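You operate a simulated robot arm through the tools that you are given. There is no shell and no other tool.

You are at the controls of a simulated robot arm. One attempt, no reset.

Task
Put things in order on the top of the marking bench. At the end: the brown peg from the top of the marking bench stands where the white peg stood; the yellow brush is on the blue-tipped board; the cream twine stands where the yellow brush stood; the white peg from the top of the marking bench stands where the cream twine stood; whatever was shut is shut again. Leave all else as you found it, and nothing knocked over.

It is judged by the outcome, as a careful person would: the job done as asked, and still so three seconds after it is handed in. It fails if anything else is knocked over, pushed out of place, dropped, spilled or broken.

Robot
A 6-joint arm with a two-finger parallel gripper, fixed in place. Base frame: the origin is at the foot of the arm, x ahead of it, y to its left, z up; the work surface is at about z = 0. Lengths are in mm, angles in degrees, forces in N, time in s.
With the tool pointing down near the work surface it reaches from about 180 to 460 mm from the base axis. Its first joint turns from -70.0 to 70.0 degrees. Payload 1.9 kg.
The TCP is the grasp point between the finger pads, 23 mm short of the fingertips. In the tool frame z runs along the fingers and y along their closing line. The gripper opens to 94 mm. The fingers are 38 mm wide and 10 mm thick; the gripper's body (54 by 96 mm) begins 39 mm behind the TCP.
Orientation is told as [roll, pitch, yaw] about the base's x, y, z axes, in that order, counted from this pose: with the fingers straight down and closing along the base's y, the tool's x points along the base's -x, its y along +y and its z along -z.

Tools
- The arm moves only by the tool arm_command. Its argument "rows" is a list that holds one entry, the list of rows, each a list of 6 numbers: the shift along the base's x, y, z in units of 100 mm (1.0 is 100 mm), then the turn, a rotation vector about the base's x, y, z in units of 60 degrees (1.0 is 60 degrees). In form: [[[dx, dy, dz, ax, ay, az], ...]]. A call has 1 to 20 rows; each row is the pose to reach, as a shift and turn from the pose commanded when the call began. "fingers" is the opening, from 0 (shut) to 1 (fully open), set as the call begins (left out, the last holds). A call with a number of a shift or a turn outside -1 to 1 is refused whole. Rows are played at 5 a second. More than 50 mm and 8.6 degrees between two rows, or a gripper value outside its range, and nothing of the call is played. A pose out of reach is approached as far as the arm can. The call stops where the force on the tool passes 40 N (or 10 N more than at its start, if that is more) or the arm is blocked; 0.2 s more then pass. Each finger travels about 108 mm/s and halts on what it meets, pressing with about 42 N; the grip force reading is that of the motor and also rises with nothing between the fingers. The clock runs only during rows and for 0.2 s after the last one: add rows that repeat a pose to give the fingers time. The reply holds the time, the measured pose of the TCP, the force on the tool along the base axes, the opening and the grip force, in the units named above and with some noise, with the torque about the TCP (base axes, N m) and any sound that the robot's microphone picked up.
- Cameras (640 x 400 px; columns grow to the right, rows downward): "scene" is fixed at [61.9, 310.9, 432.3]; the picture's right is [-0.75, -0.67, 0.00], its down [-0.33, 0.37, -0.87] and it looks along [0.58, -0.65, -0.50] (base axes); focal length 230 px, centre (320, 200). "wrist" rides on the gripper at [86, 16, -74] in the tool frame; the picture's right is [-0.18, 0.98, 0.00], its down [-0.58, -0.11, -0.81] and it looks along [-0.79, -0.15, 0.59] (tool axes); focal length 243 px, centre (320, 200). There is no depth. A picture from a camera that has moved, and an enlarged one, comes with that camera's place and axes in the base frame and with its lens.
- grab_frame(camera): a new picture of that camera. The clock stands still meanwhile.
- zoom(camera, box): a new picture of the part [left, top, right, bottom] of that camera's present view, enlarged. The clock stands still meanwhile.
- finish_job(): hands the job in; it is judged then, once.

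Nothing tells you positions but the pictures and the camera data. Unless the task says otherwise, let go and move clear before handing in.

The tools are called after "Emit:" by a JSON object that holds its "fn" and its "kwargs". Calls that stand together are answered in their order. arm_command: Moves the arm, as the interface text tells. Its arguments: {"type":"object","properties":{"rows":{"type":"array"},"fingers":{"type":"number"}},"required":["rows"]} The other tools are called the same way: grab_frame (camera) takes a picture; zoom (camera, box) takes an enlarged picture of a part of a camera's view; finish_job () hands the job in.

At the start:

```text
clock: 0.0
position: [245.9, -126.5, 363.9]
orientation: [0.0, -0.2, 0.1]
contact_force: [-0.3, -0.1, 0.2]
ft_torque: [-0.02, -0.03, -0.01]
gripper_width: 94.2
grip_force: 0.1
```

scene: 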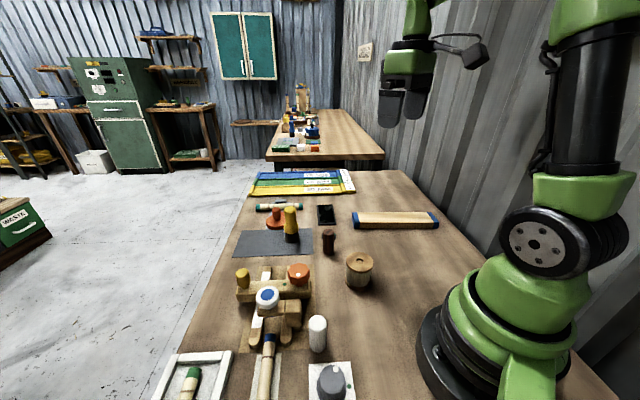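
wrist: 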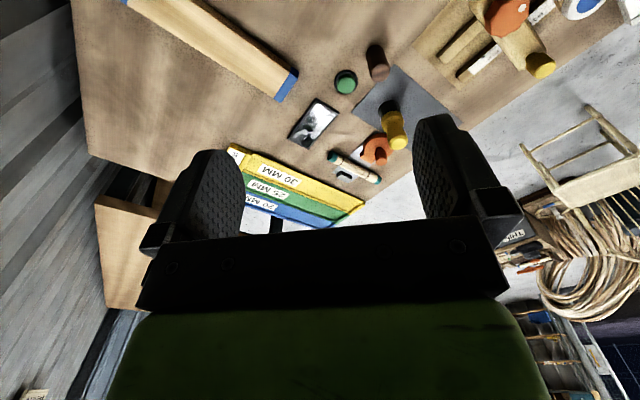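

I see the bench from the scene camera: a blue-tipped board, a yellow upright object (perhaps the brush), a brown peg, a white peg, a spool of twine, and various tools. I'll zoom in to identify each of these before moving.

Emit:
{"fn": "zoom", "kwargs": {"camera": "scene", "box": [220, 160, 460, 310]}}

Emit:
{"fn": "zoom", "kwargs": {"camera": "scene", "box": [140, 250, 400, 400]}}

Emit:
{"fn": "zoom", "kwargs": {"camera": "scene", "box": [240, 70, 400, 170]}}

Emit:
{"fn": "zoom", "kwargs": {"camera": "wrist", "box": [220, 0, 560, 210]}}

```text
2.67 times, centred on (340, 235) of scene
camera zoom: at [61.9, 310.9, 432.3], right [-0.75, -0.67, 0.0], down [-0.33, 0.37, -0.87], along [0.58, -0.65, -0.5], focal length 613 px, centre (267, 107)
```

zoom: 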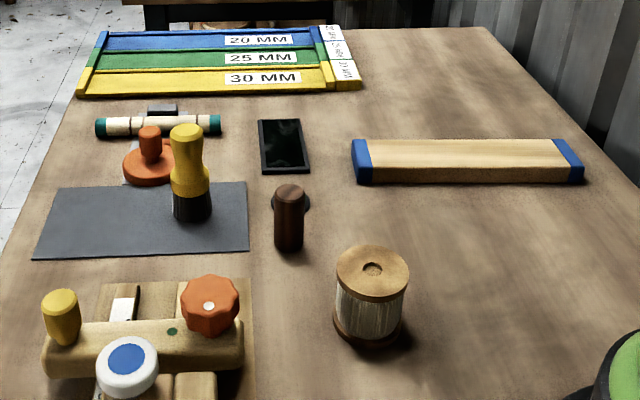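

```text
2.46 times, centred on (270, 325) of scene
camera zoom: at [61.9, 310.9, 432.3], right [-0.75, -0.67, 0.0], down [-0.33, 0.37, -0.87], along [0.58, -0.65, -0.5], focal length 566 px, centre (443, -108)
```

zoom: 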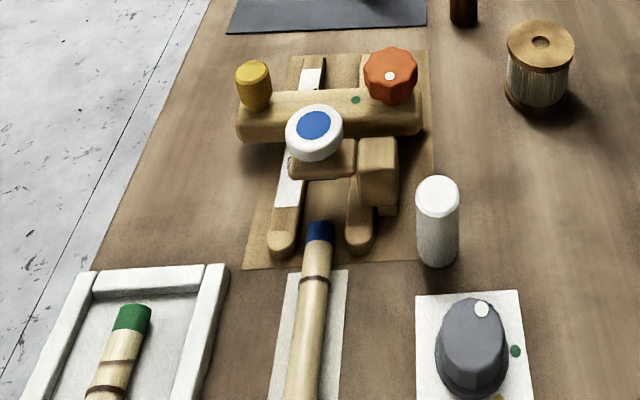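

```text
4.00 times, centred on (320, 120) of scene
camera zoom: at [61.9, 310.9, 432.3], right [-0.75, -0.67, 0.0], down [-0.33, 0.37, -0.87], along [0.58, -0.65, -0.5], focal length 919 px, centre (320, 520)
```

zoom: 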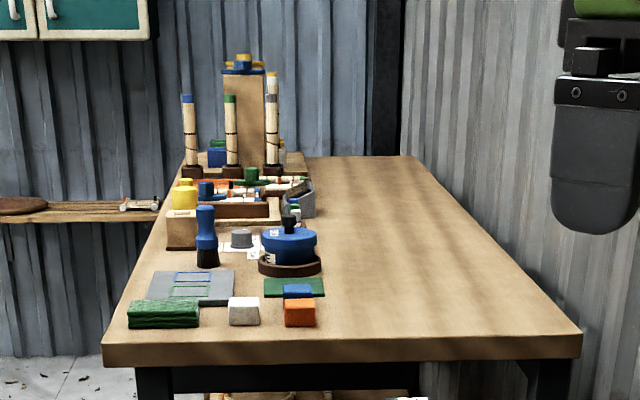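

```text
1.88 times, centred on (390, 105) of wrist
camera zoom: at [160.3, -110.9, 438.1], right [0.18, 0.98, 0.0], down [0.58, -0.11, 0.81], along [0.79, -0.15, -0.59], focal length 457 px, centre (188, 379)
```

zoom: 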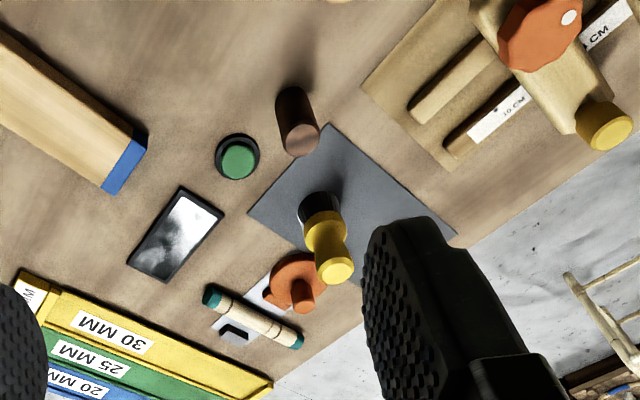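

The brown peg is near (357,-56), the yellow brush stands on the grey mat near (465,-25), the twine spool is near (238,-16) and the white peg near (212,148). The blue-tipped board is centred near (290,-306). I'll move closer to refine the brush and peg positions with the wrist camera.

Emit:
{"fn": "arm_command", "kwargs": {"rows": [[[0.15, 0.16, -0.1, 0, 0, 0], [0.3, 0.32, -0.25, 0, 0, 0], [0.45, 0.48, -0.4, 0, 0, 0], [0.6, 0.64, -0.55, 0, 0, 0], [0.75, 0.8, -0.7, 0, 0, 0], [0.75, 1.0, -0.9, 0, 0, 0], [0.75, 1.0, -0.9, 0, 0, 0]]]}}

Emit:
{"fn": "grab_frame", "kwargs": {"camera": "wrist"}}

Emit:
{"fn": "grab_frame", "kwargs": {"camera": "scene"}}

```text
clock: 1.6
position: [321.3, -28.2, 275.1]
orientation: [-0.1, -0.3, 0.1]
contact_force: [0.8, -0.6, 0.0]
ft_torque: [0.03, -0.02, 0.0]
gripper_width: 94.0
grip_force: 0.1
```

```text
taken
camera wrist: at [235.4, -12.0, 348.8], right [0.18, 0.98, 0.0], down [0.58, -0.11, 0.81], along [0.8, -0.15, -0.59], focal length 243 px, centre (320, 200)
```

wrist: 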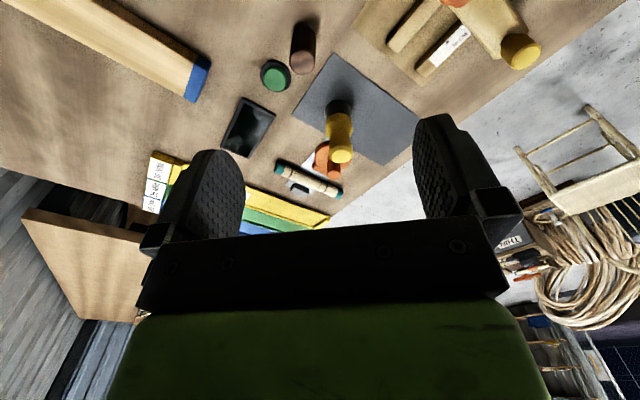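

```text
taken
```

scene: 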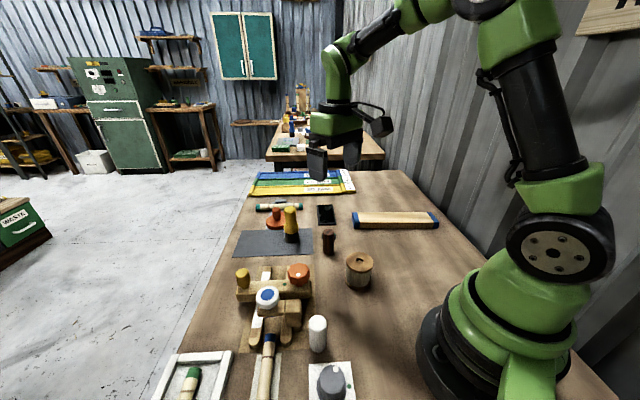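

The wrist camera now shows the brush, the brown peg, a green button beside it and the mat. I'll enlarge this view to measure positions.

Emit:
{"fn": "zoom", "kwargs": {"camera": "wrist", "box": [240, 0, 440, 200]}}

Emit:
{"fn": "zoom", "kwargs": {"camera": "scene", "box": [220, 190, 380, 290]}}

Emit:
{"fn": "zoom", "kwargs": {"camera": "scene", "box": [330, 190, 450, 250]}}

Emit:
{"fn": "zoom", "kwargs": {"camera": "scene", "box": [230, 290, 390, 400]}}

```text
2.00 times, centred on (340, 100) of wrist
camera zoom: at [235.4, -12.0, 348.8], right [0.18, 0.98, 0.0], down [0.58, -0.11, 0.81], along [0.8, -0.15, -0.59], focal length 485 px, centre (280, 400)
```

zoom: 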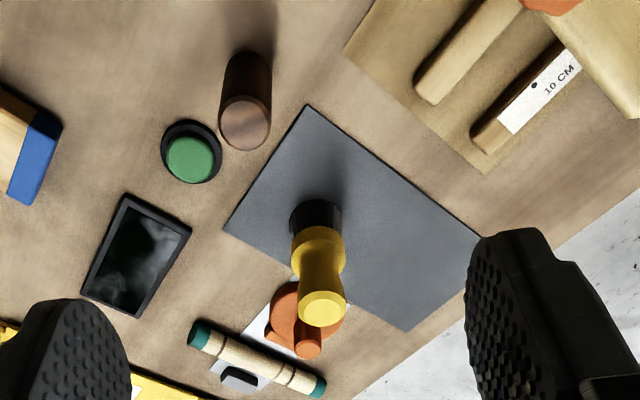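

```text
4.00 times, centred on (300, 240) of scene
camera zoom: at [61.9, 310.9, 432.3], right [-0.75, -0.67, 0.0], down [-0.33, 0.37, -0.87], along [0.58, -0.65, -0.5], focal length 919 px, centre (400, 40)
```

zoom: 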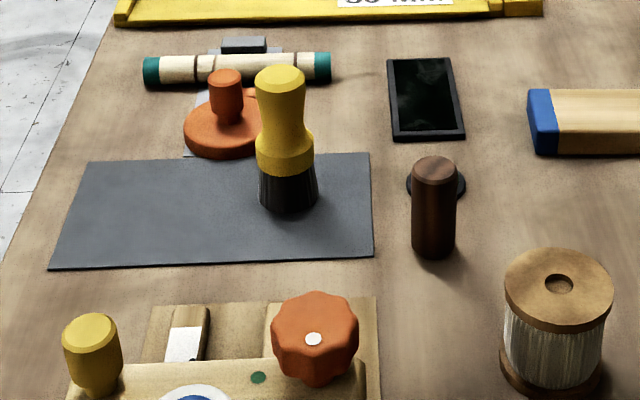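

```text
5.33 times, centred on (390, 220) of scene
camera zoom: at [61.9, 310.9, 432.3], right [-0.75, -0.67, 0.0], down [-0.33, 0.37, -0.87], along [0.58, -0.65, -0.5], focal length 1226 px, centre (-53, 93)
```

zoom: 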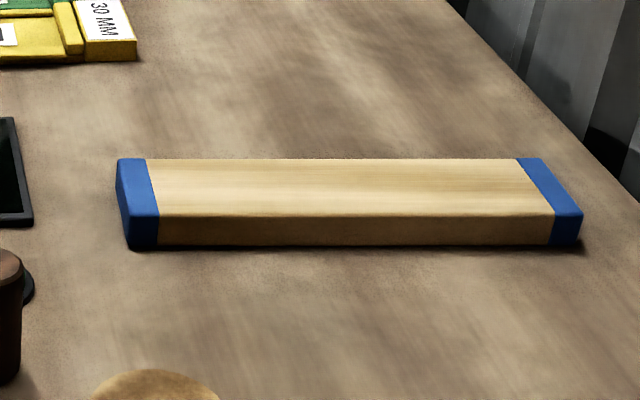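

```text
3.64 times, centred on (310, 345) of scene
camera zoom: at [61.9, 310.9, 432.3], right [-0.75, -0.67, 0.0], down [-0.33, 0.37, -0.87], along [0.58, -0.65, -0.5], focal length 836 px, centre (356, -327)
```

zoom: 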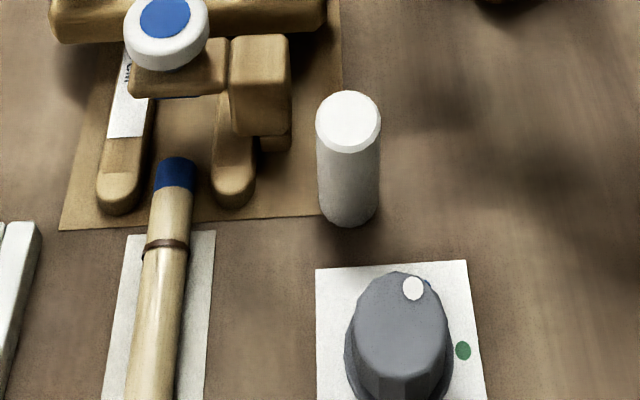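

The brush measures about (466,-24), is about 104 mm tall and has a roughly 32 mm handle top. It goes first, because the board is free. I'll approach above the brush in two stages and keep checking the geometry.

Emit:
{"fn": "arm_command", "kwargs": {"rows": [[[0.25, 0.0, -0.1, 0, 0, 0], [0.5, 0.01, -0.2, 0, 0, 0], [0.75, 0.02, -0.35, 0, 0, 0], [0.95, 0.02, -0.5, 0, 0, 0], [0.95, 0.02, -0.5, 0, 0, 0]]]}}

Emit:
{"fn": "zoom", "kwargs": {"camera": "wrist", "box": [200, 0, 500, 200]}}

Emit:
{"fn": "zoom", "kwargs": {"camera": "scene", "box": [220, 120, 380, 280]}}

```text
clock: 2.8
position: [416.6, -23.0, 224.1]
orientation: [0.0, -0.2, 0.2]
contact_force: [-0.3, 0.5, 0.4]
ft_torque: [-0.02, 0.01, 0.04]
gripper_width: 94.2
grip_force: 0.1
```

```text
2.00 times, centred on (350, 100) of wrist
camera zoom: at [330.8, -8.7, 298.4], right [0.18, 0.98, 0.0], down [0.58, -0.11, 0.81], along [0.79, -0.15, -0.59], focal length 485 px, centre (260, 400)
```

zoom: 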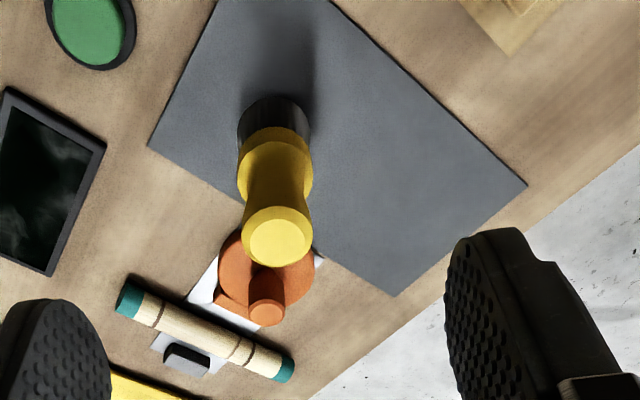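

```text
2.50 times, centred on (300, 200) of scene
camera zoom: at [61.9, 310.9, 432.3], right [-0.75, -0.67, 0.0], down [-0.33, 0.37, -0.87], along [0.58, -0.65, -0.5], focal length 574 px, centre (370, 200)
```

zoom: 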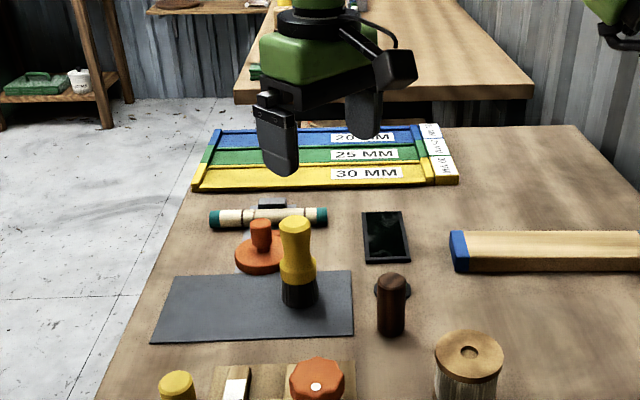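

The brush axis refines to about (466.5,-25.5), with its top near z=105. I'll move over it while staying above its top and check how well the arm reaches there.

Emit:
{"fn": "arm_command", "kwargs": {"rows": [[[0.2, -0.0, -0.15, 0, 0, 0], [0.4, -0.01, -0.35, 0, 0, 0], [0.5, -0.01, -0.6, 0, 0, 0], [0.5, -0.01, -0.72, 0, 0, 0], [0.5, -0.01, -0.72, 0, 0, 0]]]}}

Emit:
{"fn": "grab_frame", "kwargs": {"camera": "wrist"}}

Emit:
{"fn": "zoom", "kwargs": {"camera": "scene", "box": [220, 120, 380, 280]}}

```text
clock: 4.0
position: [461.1, -21.5, 151.8]
orientation: [0.0, -0.2, 0.1]
contact_force: [-0.9, -0.1, 0.5]
ft_torque: [-0.02, -0.02, 0.01]
gripper_width: 93.9
grip_force: 0.1
out of reach, approached as far as the arm can: row 3, 4, 5
```

```text
taken
camera wrist: at [374.9, -6.9, 226.9], right [0.18, 0.98, 0.0], down [0.58, -0.11, 0.81], along [0.79, -0.15, -0.59], focal length 243 px, centre (320, 200)
```

wrist: 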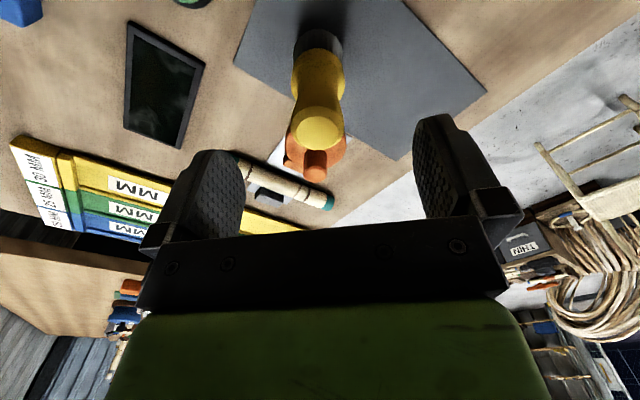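

```text
2.50 times, centred on (300, 200) of scene
camera zoom: at [61.9, 310.9, 432.3], right [-0.75, -0.67, 0.0], down [-0.33, 0.37, -0.87], along [0.58, -0.65, -0.5], focal length 574 px, centre (370, 200)
```

zoom: 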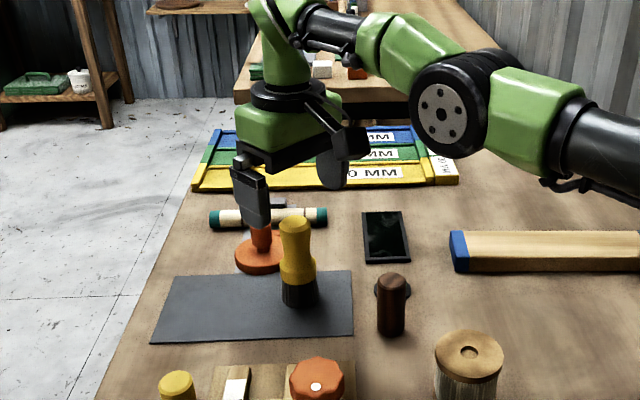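

The arm tops out about 5 mm short of the brush axis, at roughly 461 mm radius. The 38 mm wide pads can still take the handle slightly off-centre, so I'll use x≈459 and descend with the fingers straddling the brush in y.

Emit:
{"fn": "arm_command", "kwargs": {"rows": [[[-0.07, 0, 0, 0, 0, 0], [-0.08, 0, -0.1, 0, 0, 0], [-0.08, 0, -0.25, 0, 0, 0], [-0.08, 0, -0.4, 0, 0, 0], [-0.08, 0, -0.55, 0, 0, 0], [-0.08, 0, -0.7, 0, 0, 0], [-0.08, 0, -0.7, 0, 0, 0]]]}}

Emit:
{"fn": "grab_frame", "kwargs": {"camera": "wrist"}}

Emit:
{"fn": "zoom", "kwargs": {"camera": "scene", "box": [220, 160, 380, 280]}}

```text
clock: 5.6
position: [459.9, -23.3, 81.7]
orientation: [0.0, -0.1, -0.1]
contact_force: [-0.7, 0.6, 0.8]
ft_torque: [-0.01, 0.0, 0.01]
gripper_width: 93.9
grip_force: 0.0
out of reach, approached as far as the arm can: row 1, 2, 3, 4, 5, 6, 7
```

```text
taken
camera wrist: at [374.4, -8.1, 156.3], right [0.18, 0.98, 0.0], down [0.58, -0.11, 0.81], along [0.79, -0.15, -0.59], focal length 243 px, centre (320, 200)
```

wrist: 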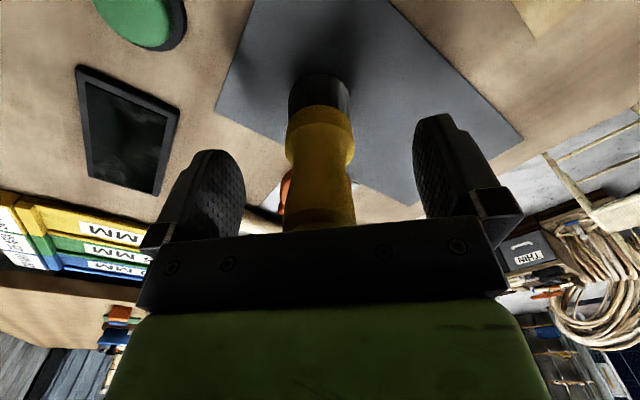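

```text
3.33 times, centred on (300, 220) of scene
camera zoom: at [61.9, 310.9, 432.3], right [-0.75, -0.67, 0.0], down [-0.33, 0.37, -0.87], along [0.58, -0.65, -0.5], focal length 766 px, centre (387, 133)
```

zoom: 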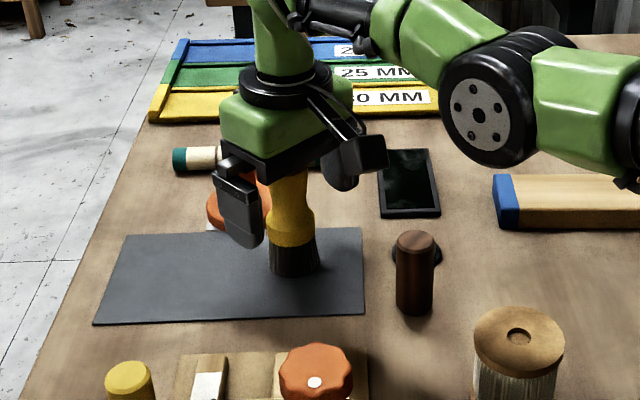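

The fingers straddle the brush handle with the TCP at about (460,-24,82). I'll close on it now.

Emit:
{"fn": "arm_command", "kwargs": {"rows": [[[0, 0, 0, 0, 0, 0], [0, 0, 0, 0, 0, 0], [0, 0, 0, 0, 0, 0], [0, 0, 0, 0, 0, 0]]], "fingers": 0}}

Emit:
{"fn": "grab_frame", "kwargs": {"camera": "wrist"}}

Emit:
{"fn": "zoom", "kwargs": {"camera": "scene", "box": [220, 160, 380, 280]}}

```text
clock: 6.6
position: [460.1, -23.0, 80.9]
orientation: [0.0, -0.1, 0.1]
contact_force: [0.6, 0.2, 0.1]
ft_torque: [0.02, 0.04, 0.0]
gripper_width: 32.4
grip_force: 41.9
```

```text
taken
camera wrist: at [374.4, -8.1, 156.4], right [0.18, 0.98, 0.0], down [0.58, -0.11, 0.81], along [0.79, -0.15, -0.59], focal length 243 px, centre (320, 200)
```

wrist: 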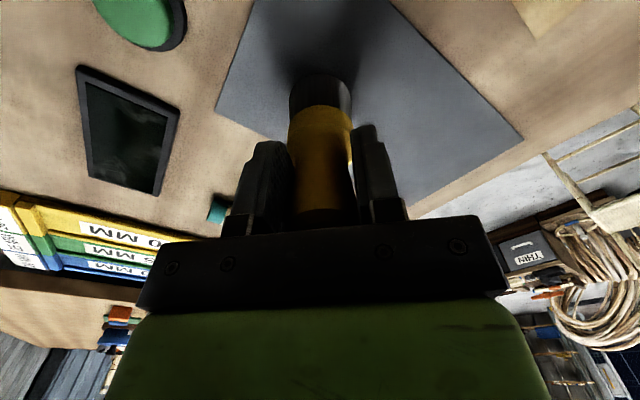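

```text
3.33 times, centred on (300, 220) of scene
camera zoom: at [61.9, 310.9, 432.3], right [-0.75, -0.67, 0.0], down [-0.33, 0.37, -0.87], along [0.58, -0.65, -0.5], focal length 766 px, centre (387, 133)
```

zoom: 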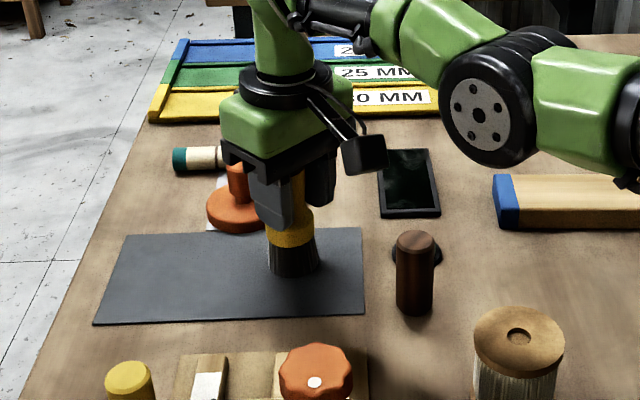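

The brush is gripped at 32.4 mm. I'll lift it straight up and check it comes with the gripper.

Emit:
{"fn": "arm_command", "kwargs": {"rows": [[[0, 0, 0.05, 0, 0, 0], [-0.02, 0, 0.15, 0, 0, 0], [-0.04, 0, 0.3, 0, 0, 0], [-0.08, 0, 0.5, 0, 0, 0], [-0.15, 0, 0.7, 0, 0, 0], [-0.25, 0, 0.9, 0, 0, 0], [-0.3, 0, 1.0, 0, 0, 0], [-0.3, 0, 1.0, 0, 0, 0]]]}}

Emit:
{"fn": "grab_frame", "kwargs": {"camera": "wrist"}}

Emit:
{"fn": "grab_frame", "kwargs": {"camera": "scene"}}

```text
clock: 8.4
position: [454.6, -25.5, 184.8]
orientation: [0.0, -0.1, 0.1]
contact_force: [-0.1, 0.3, -1.2]
ft_torque: [0.02, 0.02, 0.01]
gripper_width: 32.4
grip_force: 42.0
out of reach, approached as far as the arm can: row 3, 4, 5, 6, 7, 8
```

```text
taken
camera wrist: at [369.0, -10.1, 258.8], right [0.18, 0.98, 0.0], down [0.58, -0.11, 0.81], along [0.79, -0.15, -0.59], focal length 243 px, centre (320, 200)
```

wrist: 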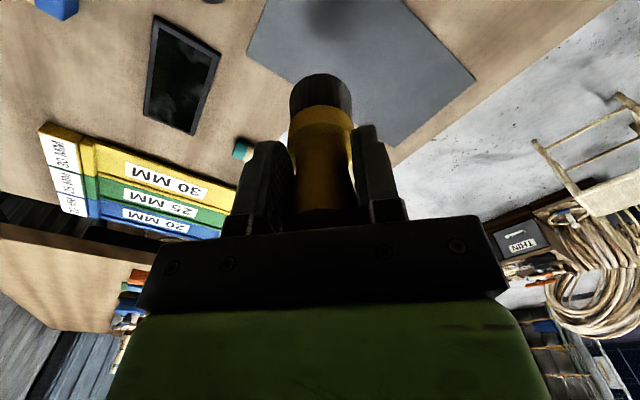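

```text
taken
```

scene: 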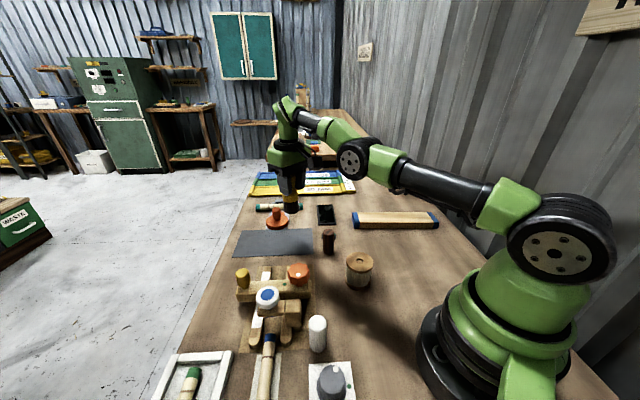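

The brush is lifted cleanly. The arm is near full stretch, so I'll retract at height and watch that it follows before swinging toward the board.

Emit:
{"fn": "arm_command", "kwargs": {"rows": [[[-0.1, 0, 0.0, 0, 0, 0], [-0.25, 0, 0.0, 0, 0, 0], [-0.4, 0, 0.0, 0, 0, 0], [-0.4, 0, 0.0, 0, 0, 0]]]}}

Emit:
{"fn": "grab_frame", "kwargs": {"camera": "wrist"}}

```text
clock: 9.4
position: [453.8, -27.1, 185.8]
orientation: [0.0, -0.2, 0.1]
contact_force: [0.2, 0.0, -1.4]
ft_torque: [0.02, 0.02, 0.01]
gripper_width: 32.3
grip_force: 42.8
out of reach, approached as far as the arm can: row 1, 2, 3, 4
```

```text
taken
camera wrist: at [368.8, -10.8, 260.1], right [0.18, 0.98, 0.0], down [0.58, -0.11, 0.81], along [0.79, -0.15, -0.59], focal length 243 px, centre (320, 200)
```

wrist: 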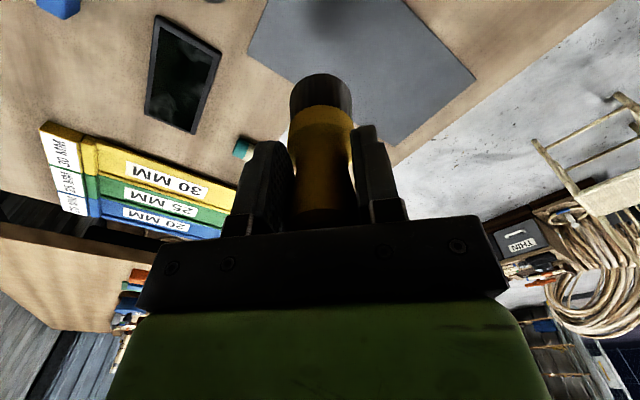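

The gripper barely moved on the retract command, so the arm seems stuck near its straight-elbow pose. I'll command a larger retract, held over more rows, to bring it out of full stretch.

Emit:
{"fn": "arm_command", "kwargs": {"rows": [[[-0.4, 0, 0.0, 0, 0, 0], [-0.6, 0, 0.0, 0, 0, 0], [-0.6, 0, 0.0, 0, 0, 0], [-0.6, 0, 0.0, 0, 0, 0], [-0.6, 0, 0.0, 0, 0, 0], [-0.6, 0, 0.0, 0, 0, 0], [-0.6, 0, 0.0, 0, 0, 0], [-0.6, 0, 0.0, 0, 0, 0]]]}}

Emit:
{"fn": "grab_frame", "kwargs": {"camera": "wrist"}}

Emit:
{"fn": "grab_frame", "kwargs": {"camera": "scene"}}

```text
clock: 11.2
position: [454.8, -25.8, 185.1]
orientation: [0.1, -0.1, 0.1]
contact_force: [-0.1, -0.1, -1.0]
ft_torque: [0.0, 0.04, 0.02]
gripper_width: 32.3
grip_force: 42.0
out of reach, approached as far as the arm can: row 1, 2, 3, 4, 5, 6, 7, 8
```

```text
taken
camera wrist: at [368.8, -10.8, 260.1], right [0.18, 0.98, 0.0], down [0.58, -0.11, 0.81], along [0.79, -0.15, -0.59], focal length 243 px, centre (320, 200)
```

wrist: 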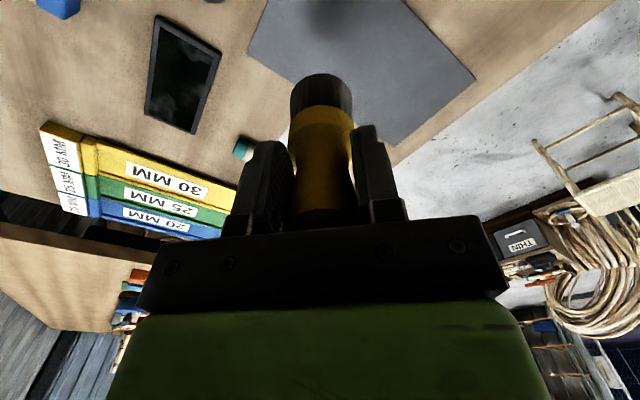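

```text
taken
```

scene: 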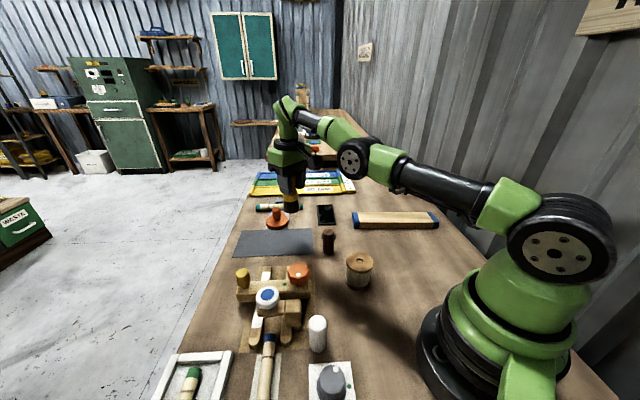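

The arm ignores purely radial commands here, but it followed vertical ones. I'll lower it slightly while retracting, which should make the elbow bend. The brush's underside is about 105 mm up with only the flat mat below.

Emit:
{"fn": "arm_command", "kwargs": {"rows": [[[-0.05, 0, -0.1, 0, 0, 0], [-0.1, 0, -0.2, 0, 0, 0], [-0.15, 0, -0.3, 0, 0, 0], [-0.2, 0, -0.4, 0, 0, 0], [-0.2, 0, -0.4, 0, 0, 0]]]}}

Emit:
{"fn": "grab_frame", "kwargs": {"camera": "wrist"}}

```text
clock: 12.4
position: [458.2, -26.6, 152.3]
orientation: [0.0, -0.2, 0.1]
contact_force: [0.5, 0.0, -0.7]
ft_torque: [0.02, -0.02, -0.03]
gripper_width: 32.2
grip_force: 41.8
out of reach, approached as far as the arm can: row 1, 2, 3, 4, 5
```

```text
taken
camera wrist: at [373.2, -10.3, 226.5], right [0.18, 0.98, 0.0], down [0.58, -0.11, 0.81], along [0.79, -0.15, -0.59], focal length 243 px, centre (320, 200)
```

wrist: 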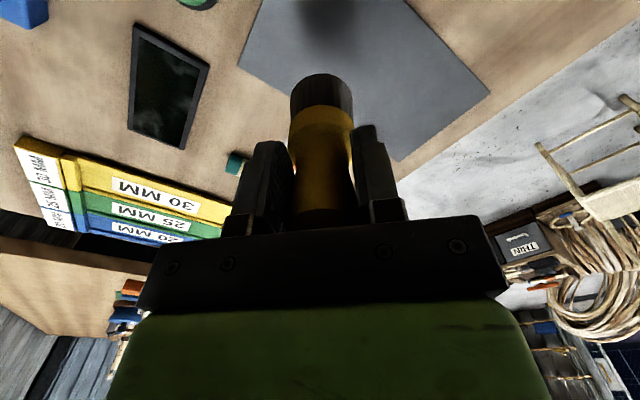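

The gripper only slides along its reach limit while the elbow stays locked straight. I'll raise it and tip the fingers slightly back toward the base while pulling in, which gives the solver a different way out. The brush stays well above everything.

Emit:
{"fn": "arm_command", "kwargs": {"rows": [[[-0.05, 0, 0.1, 0, 0.03, 0], [-0.1, 0, 0.2, 0, 0.08, 0], [-0.15, 0, 0.3, 0, 0.13, 0], [-0.25, 0, 0.4, 0, 0.18, 0], [-0.35, 0, 0.5, 0, 0.24, 0], [-0.45, 0, 0.5, 0, 0.3, 0], [-0.45, 0, 0.5, 0, 0.3, 0]]]}}

Emit:
{"fn": "grab_frame", "kwargs": {"camera": "wrist"}}

Emit:
{"fn": "grab_frame", "kwargs": {"camera": "scene"}}

```text
clock: 13.9
position: [405.3, -20.0, 205.4]
orientation: [-2.0, 16.6, -0.9]
contact_force: [115.5, 20.2, -161.7]
ft_torque: [-4.02, 2.53, -2.57]
gripper_width: 32.3
grip_force: 41.9
out of reach, approached as far as the arm can: row 2, 3, 4, 5, 6, 7
stopped in row 7: the force on the tool passed its limit at 434 N (the readings are from after the stop); the commanded pose is now the measured one
```

```text
taken
camera wrist: at [345.0, -2.0, 300.7], right [0.18, 0.98, -0.08], down [0.79, -0.09, 0.61], along [0.59, -0.18, -0.79], focal length 243 px, centre (320, 200)
```

wrist: 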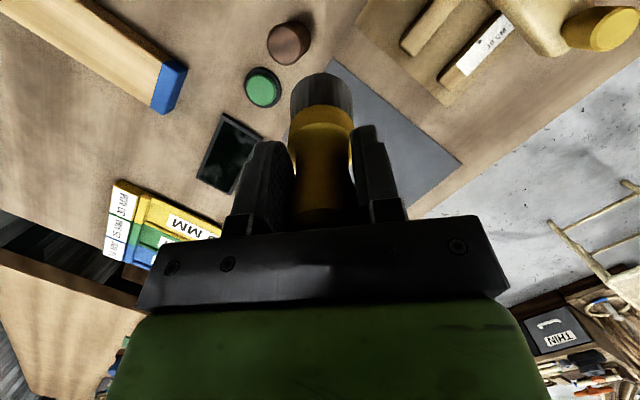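

```text
taken
```

scene: 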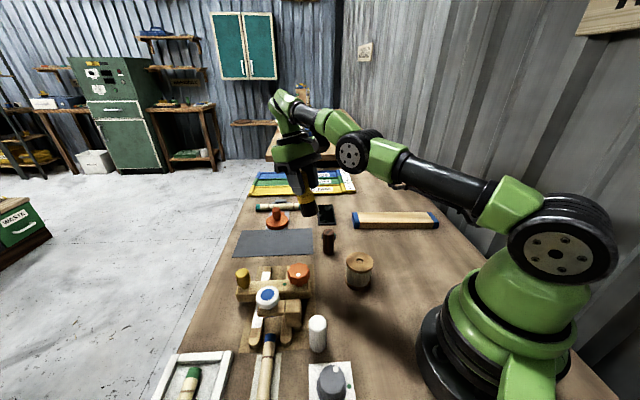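

The arm jolted as it came unstuck, but the brush is still held and nothing else appears to have moved. I'll let it settle and check the readings.

Emit:
{"fn": "arm_command", "kwargs": {"rows": [[[0, 0, 0, 0, 0, 0], [0, 0, 0, 0, 0, 0], [0, 0, 0, 0, 0, 0]]]}}

Emit:
{"fn": "zoom", "kwargs": {"camera": "scene", "box": [220, 70, 380, 300]}}

Emit:
{"fn": "zoom", "kwargs": {"camera": "scene", "box": [220, 180, 380, 280]}}

Emit:
{"fn": "grab_frame", "kwargs": {"camera": "wrist"}}

```text
clock: 14.7
position: [405.5, -20.2, 204.9]
orientation: [-1.9, 16.6, -0.8]
contact_force: [129.4, 14.1, -156.0]
ft_torque: [-3.2, 4.5, -2.26]
gripper_width: 32.3
grip_force: 42.4
```

```text
1.74 times, centred on (300, 185) of scene
camera zoom: at [61.9, 310.9, 432.3], right [-0.75, -0.67, 0.0], down [-0.33, 0.37, -0.87], along [0.58, -0.65, -0.5], focal length 400 px, centre (355, 226)
```

zoom: 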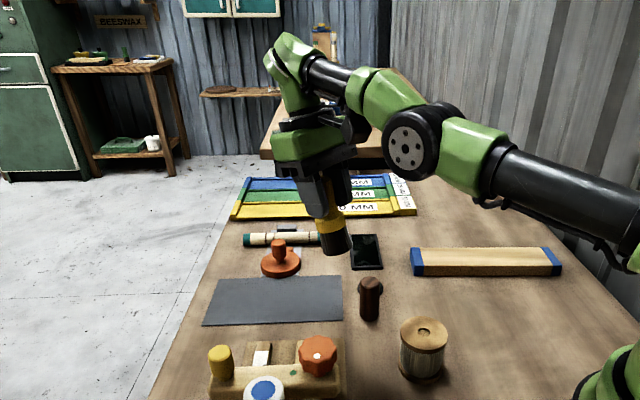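

```text
4.00 times, centred on (300, 230) of scene
camera zoom: at [61.9, 310.9, 432.3], right [-0.75, -0.67, 0.0], down [-0.33, 0.37, -0.87], along [0.58, -0.65, -0.5], focal length 919 px, centre (400, 80)
```

zoom: 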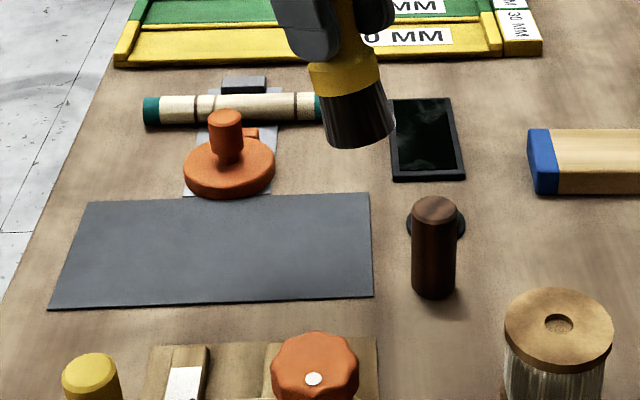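

```text
taken
camera wrist: at [345.0, -2.1, 300.8], right [0.18, 0.98, -0.08], down [0.79, -0.09, 0.61], along [0.59, -0.18, -0.79], focal length 243 px, centre (320, 200)
```

wrist: 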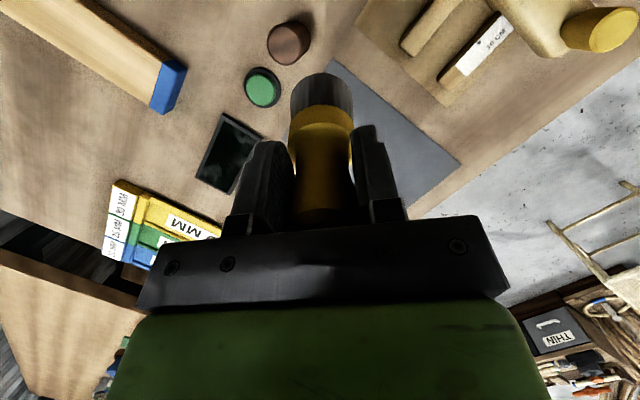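

A steady force of about 200 N remains while the tool is tilted, probably the wrist camera bracket touching the forearm. I'll tip the tool back toward vertical, moving the TCP out with it, to relieve that.

Emit:
{"fn": "arm_command", "kwargs": {"rows": [[[0.07, -0.01, -0.02, 0.01, -0.04, 0.0], [0.14, -0.03, -0.04, 0.02, -0.08, 0.01], [0.21, -0.05, -0.06, 0.03, -0.12, 0.015], [0.27, -0.06, -0.07, 0.033, -0.15, 0.015], [0.27, -0.06, -0.07, 0.033, -0.15, 0.015]]]}}

Emit:
{"fn": "grab_frame", "kwargs": {"camera": "wrist"}}

Emit:
{"fn": "zoom", "kwargs": {"camera": "scene", "box": [220, 70, 380, 170]}}

```text
clock: 15.9
position: [431.8, -24.4, 196.3]
orientation: [0.7, 7.5, 0.6]
contact_force: [-0.3, 0.2, -1.2]
ft_torque: [0.01, 0.02, 0.02]
gripper_width: 32.0
grip_force: 42.1
```

```text
taken
camera wrist: at [356.9, -10.9, 282.8], right [0.18, 0.98, -0.01], down [0.68, -0.11, 0.72], along [0.71, -0.13, -0.69], focal length 243 px, centre (320, 200)
```

wrist: 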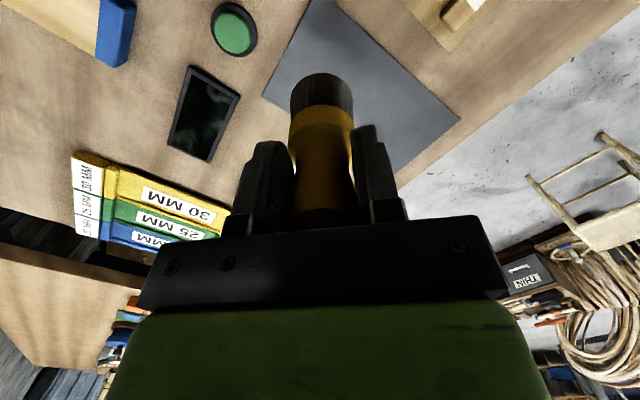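

```text
4.00 times, centred on (300, 120) of scene
camera zoom: at [61.9, 310.9, 432.3], right [-0.75, -0.67, 0.0], down [-0.33, 0.37, -0.87], along [0.58, -0.65, -0.5], focal length 919 px, centre (400, 520)
```

zoom: 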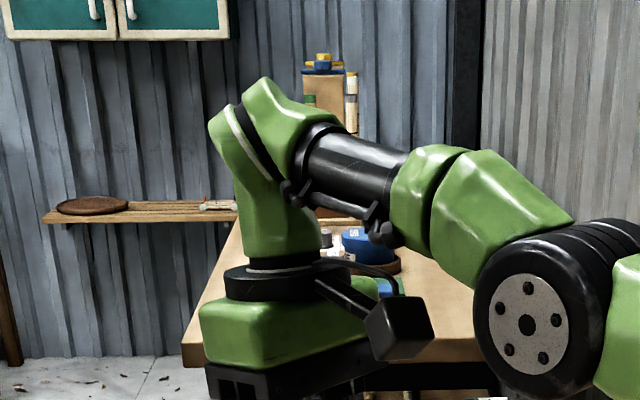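

The force is back to zero and the arm converged this time. The brush is still held, so I'll retract gently while easing the tilt back to vertical.

Emit:
{"fn": "arm_command", "kwargs": {"rows": [[[-0.05, 0, 0.0, 0, 0, 0], [-0.12, 0, 0.0, 0, 0, 0], [-0.2, 0, 0.0, 0, -0.02, 0], [-0.28, 0, 0.0, 0, -0.04, 0], [-0.28, 0, 0.0, 0, -0.04, 0]]]}}

```text
clock: 17.1
position: [431.5, -26.5, 200.8]
orientation: [0.4, 7.1, 0.7]
contact_force: [1.1, 0.3, -0.9]
ft_torque: [0.0, -0.03, -0.01]
gripper_width: 32.2
grip_force: 42.1
out of reach, approached as far as the arm can: row 2, 3, 4, 5
```

The retract stalled again, with the elbow still exactly straight. I'll swing the tool outward first and then inward about a fixed wrist point, at a lower height where the camera clears the forearm. That should put a real bend into the elbow before I retract.

Emit:
{"fn": "arm_command", "kwargs": {"rows": [[[0.07, 0, -0.06, 0, -0.03, 0], [0.13, 0, -0.12, 0, -0.06, 0], [0.2, 0, -0.18, 0, -0.09, 0], [0.27, 0, -0.25, 0, -0.13, 0], [0.33, 0, -0.32, 0, -0.16, 0], [0.4, 0, -0.38, 0, -0.19, 0], [0.46, 0, -0.44, 0, -0.22, 0], [0.52, 0, -0.5, 0, -0.25, 0], [0.52, 0, -0.5, 0, -0.25, 0]]]}}

Emit:
{"fn": "grab_frame", "kwargs": {"camera": "wrist"}}

Emit:
{"fn": "grab_frame", "kwargs": {"camera": "scene"}}

```text
clock: 19.1
position: [486.5, -26.3, 148.1]
orientation: [0.2, -9.6, 0.7]
contact_force: [-0.1, -0.3, -1.4]
ft_torque: [0.02, 0.02, 0.02]
gripper_width: 32.4
grip_force: 41.6
out of reach, approached as far as the arm can: row 1, 2, 3, 4, 5
```

```text
taken
camera wrist: at [389.7, -13.0, 208.1], right [0.17, 0.99, 0.04], down [0.44, -0.11, 0.89], along [0.88, -0.13, -0.45], focal length 243 px, centre (320, 200)
```

wrist: 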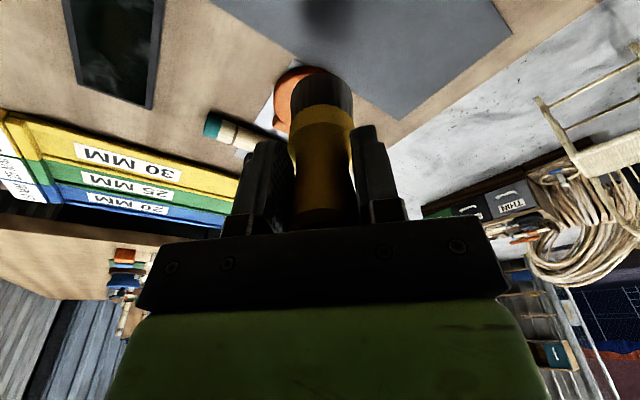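

```text
taken
```

scene: 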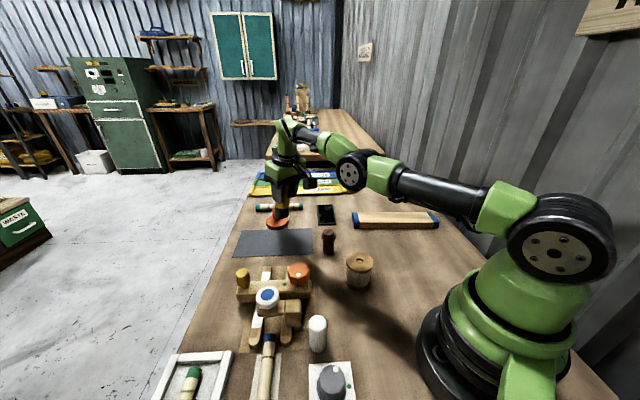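

The last rows converged, so the arm now appears slightly inside its reach limit. I'll try a plain retract with this tilt held.

Emit:
{"fn": "arm_command", "kwargs": {"rows": [[[-0.05, 0, 0.0, 0, 0, 0], [-0.1, 0, 0.0, 0, 0, 0], [-0.15, 0, 0.0, 0, 0, 0], [-0.2, 0, 0.0, 0, 0, 0], [-0.25, 0, 0.0, 0, 0, 0], [-0.3, 0, 0.0, 0, 0, 0], [-0.3, 0, 0.0, 0, 0, 0]]]}}

Emit:
{"fn": "grab_frame", "kwargs": {"camera": "wrist"}}

```text
clock: 20.7
position: [486.5, -27.4, 150.6]
orientation: [0.3, -9.6, 0.7]
contact_force: [0.0, -0.3, -0.6]
ft_torque: [-0.02, 0.0, -0.02]
gripper_width: 32.3
grip_force: 41.6
out of reach, approached as far as the arm can: row 1, 2, 3, 4, 5, 6, 7
```

```text
taken
camera wrist: at [389.5, -13.4, 209.8], right [0.17, 0.99, 0.04], down [0.44, -0.11, 0.89], along [0.88, -0.13, -0.45], focal length 243 px, centre (320, 200)
```

wrist: 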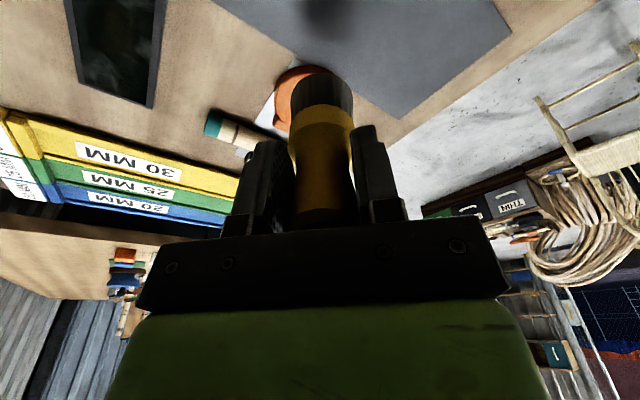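

The elbow seems to have gone just past straight and sits at its stop, so retracting only presses it further that way. I'll reach slightly outward to bring it to straight, then swing the tool inward to bend it the right way.

Emit:
{"fn": "arm_command", "kwargs": {"rows": [[[0.05, 0, 0.0, 0, 0, 0], [0.12, 0, 0.0, 0, 0, 0], [0.12, 0, 0.0, 0, 0, 0], [0.12, 0, 0.0, 0, 0, 0]]]}}

Emit:
{"fn": "grab_frame", "kwargs": {"camera": "wrist"}}

```text
clock: 21.7
position: [486.9, -26.7, 149.4]
orientation: [0.3, -9.6, 0.7]
contact_force: [-0.6, 1.0, -0.9]
ft_torque: [-0.01, 0.04, 0.0]
gripper_width: 32.4
grip_force: 41.6
out of reach, approached as far as the arm can: row 1, 2, 3, 4
```

```text
taken
camera wrist: at [390.5, -12.4, 209.8], right [0.17, 0.99, 0.04], down [0.44, -0.11, 0.89], along [0.88, -0.13, -0.45], focal length 243 px, centre (320, 200)
```

wrist: 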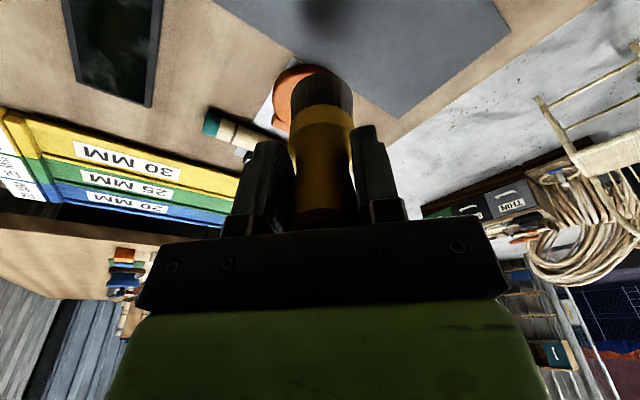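

The gripper gave about 1 mm outward, which suggests the elbow is now straight. Next I'll swing the tool inward about the fixed wrist point in small steps.

Emit:
{"fn": "arm_command", "kwargs": {"rows": [[[-0.057, 0, -0.008, 0, 0.033, 0], [-0.114, 0, -0.014, 0, 0.066, 0], [-0.171, 0, -0.018, 0, 0.099, 0], [-0.228, 0, -0.022, 0, 0.132, 0], [-0.284, 0, -0.023, 0, 0.165, 0], [-0.34, 0, -0.022, 0, 0.198, 0], [-0.396, 0, -0.018, 0, 0.231, 0], [-0.452, 0, -0.013, 0, 0.264, 0], [-0.505, 0, -0.006, 0, 0.297, 0], [-0.505, 0, -0.006, 0, 0.297, 0]]]}}

Emit:
{"fn": "grab_frame", "kwargs": {"camera": "wrist"}}

```text
clock: 23.9
position: [435.5, -27.6, 150.2]
orientation: [0.4, 8.2, 0.7]
contact_force: [-0.9, 0.0, -1.5]
ft_torque: [-0.01, 0.0, 0.0]
gripper_width: 32.2
grip_force: 42.3
```

```text
taken
camera wrist: at [362.0, -12.8, 235.9], right [0.17, 0.99, -0.02], down [0.69, -0.11, 0.71], along [0.7, -0.13, -0.7], focal length 243 px, centre (320, 200)
```

wrist: 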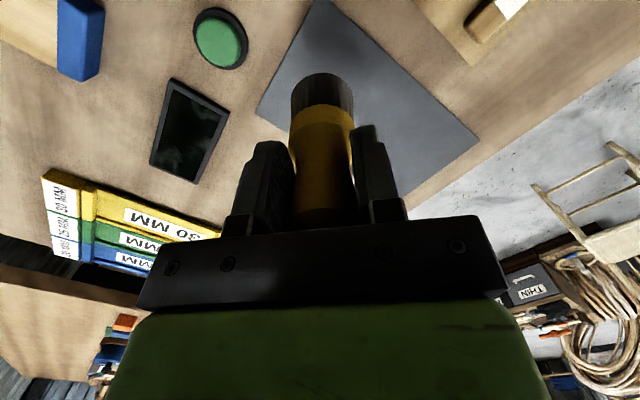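

All rows converged. I'll try the retract with this tilt held.

Emit:
{"fn": "arm_command", "kwargs": {"rows": [[[-0.03, 0, 0.0, 0, 0.01, 0], [-0.06, 0, 0.0, 0, 0.02, 0], [-0.1, 0, 0.0, 0, 0.02, 0], [-0.15, 0, 0.0, 0, 0.02, 0], [-0.2, 0, 0.0, 0, 0.02, 0], [-0.25, 0, 0.0, 0, 0.02, 0], [-0.25, 0, 0.0, 0, 0.02, 0]]]}}

Emit:
{"fn": "grab_frame", "kwargs": {"camera": "wrist"}}

Emit:
{"fn": "grab_frame", "kwargs": {"camera": "scene"}}

```text
clock: 25.5
position: [432.0, -26.5, 151.0]
orientation: [0.4, 9.4, 0.7]
contact_force: [-0.6, -0.6, -1.5]
ft_torque: [0.04, -0.03, -0.02]
gripper_width: 32.1
grip_force: 42.1
out of reach, approached as far as the arm can: row 3, 4, 5, 6, 7
```

```text
taken
camera wrist: at [359.0, -13.3, 238.2], right [0.17, 0.99, -0.02], down [0.71, -0.11, 0.7], along [0.69, -0.13, -0.71], focal length 243 px, centre (320, 200)
```

wrist: 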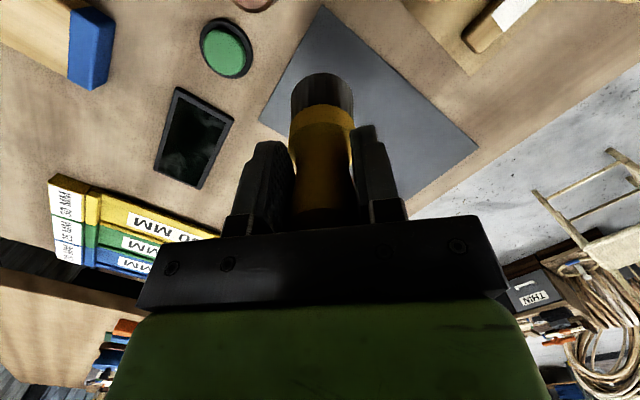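

```text
taken
```

scene: 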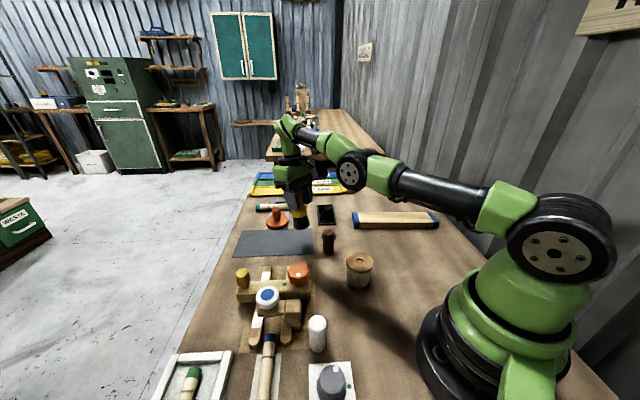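

Still stuck. I'll look closely at the arm itself to see which way the elbow is bent.

Emit:
{"fn": "zoom", "kwargs": {"camera": "scene", "box": [260, 100, 640, 340]}}

Emit:
{"fn": "zoom", "kwargs": {"camera": "scene", "box": [260, 100, 420, 200]}}

```text
1.67 times, centred on (450, 220) of scene
camera zoom: at [61.9, 310.9, 432.3], right [-0.75, -0.67, 0.0], down [-0.33, 0.37, -0.87], along [0.58, -0.65, -0.5], focal length 383 px, centre (103, 167)
```

zoom: 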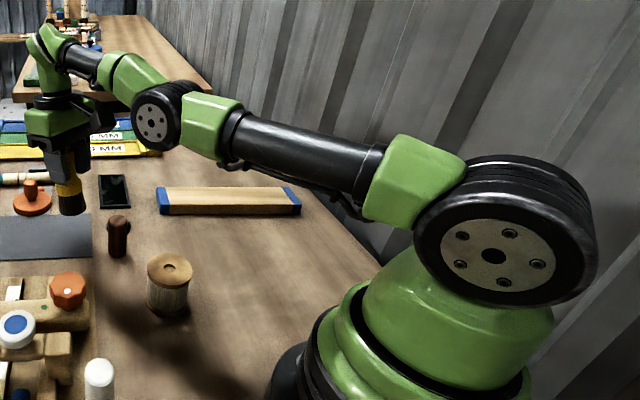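

```text
4.00 times, centred on (340, 150) of scene
camera zoom: at [61.9, 310.9, 432.3], right [-0.75, -0.67, 0.0], down [-0.33, 0.37, -0.87], along [0.58, -0.65, -0.5], focal length 919 px, centre (240, 400)
```

zoom: 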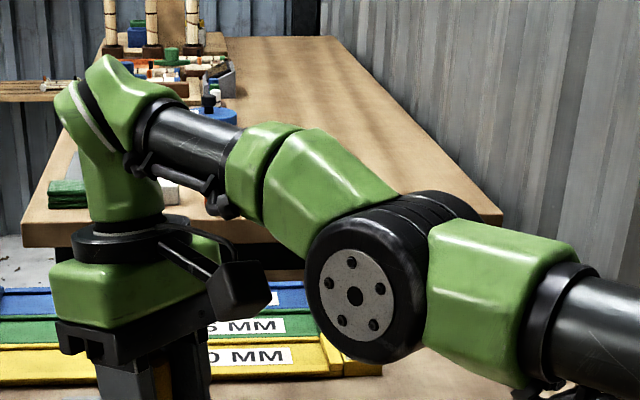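

The zoom suggests the elbow is slightly hyperextended, below the shoulder–wrist line. I'll swing the tool well outward, pull to full straight, and then make a long inward swing to carry the elbow over to the correct side.

Emit:
{"fn": "arm_command", "kwargs": {"rows": [[[0.095, 0, -0.013, 0, -0.055, 0], [0.189, 0, -0.02, 0, -0.11, 0], [0.284, 0, -0.022, 0, -0.165, 0], [0.379, 0, -0.018, 0, -0.22, 0], [0.474, 0, -0.009, 0, -0.275, 0], [0.568, 0, 0.005, 0, -0.33, 0], [0.661, 0, 0.025, 0, -0.385, 0], [0.752, 0, 0.05, 0, -0.44, 0], [0.842, 0, 0.08, 0, -0.495, 0], [0.931, 0, 0.116, 0, -0.55, 0], [0.97, 0, 0.135, 0, -0.577, 0], [1.0, 0, 0.135, 0, -0.577, 0], [1.0, 0, 0.135, 0, -0.577, 0]]]}}

Emit:
{"fn": "arm_command", "kwargs": {"rows": [[[0.08, 0, 0.0, 0, 0, 0], [0.15, 0, 0.0, 0, 0, 0], [0.15, 0, 0.0, 0, 0, 0], [0.15, 0, 0.0, 0, 0, 0], [0.15, 0, 0.0, 0, 0, 0], [0.15, 0, 0.0, 0, 0, 0]]]}}

Emit:
{"fn": "grab_frame", "kwargs": {"camera": "wrist"}}

Emit:
{"fn": "zoom", "kwargs": {"camera": "scene", "box": [220, 80, 420, 280]}}

```text
clock: 28.3
position: [530.7, -25.6, 163.8]
orientation: [0.1, -25.2, 0.8]
contact_force: [0.2, 0.5, -1.4]
ft_torque: [0.0, 0.02, -0.01]
gripper_width: 32.1
grip_force: 42.2
```

```text
clock: 29.7
position: [531.6, -25.6, 163.1]
orientation: [0.2, -25.1, 0.8]
contact_force: [-0.2, 0.7, -1.7]
ft_torque: [0.01, 0.0, -0.07]
gripper_width: 32.1
grip_force: 42.5
out of reach, approached as far as the arm can: row 1, 2, 3, 4, 5, 6
```

```text
taken
camera wrist: at [422.3, -11.4, 194.0], right [0.15, 0.99, 0.08], down [0.18, -0.11, 0.98], along [0.97, -0.13, -0.2], focal length 243 px, centre (320, 200)
```

wrist: 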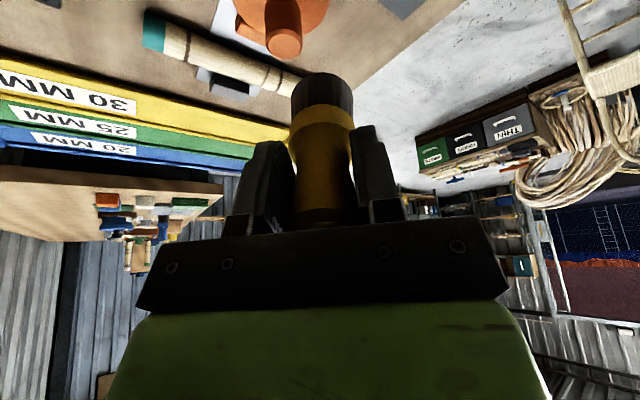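

```text
2.00 times, centred on (320, 180) of scene
camera zoom: at [61.9, 310.9, 432.3], right [-0.75, -0.67, 0.0], down [-0.33, 0.37, -0.87], along [0.58, -0.65, -0.5], focal length 460 px, centre (320, 240)
```

zoom: 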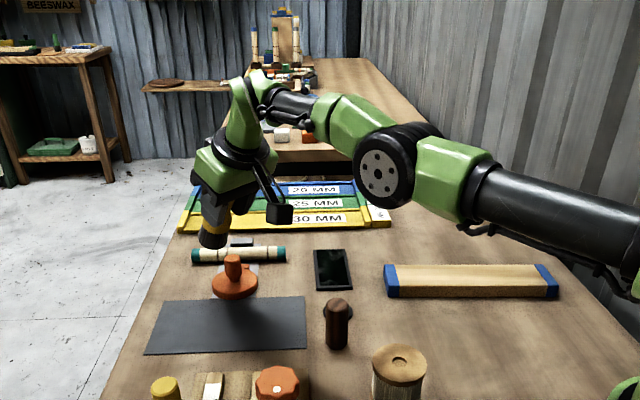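

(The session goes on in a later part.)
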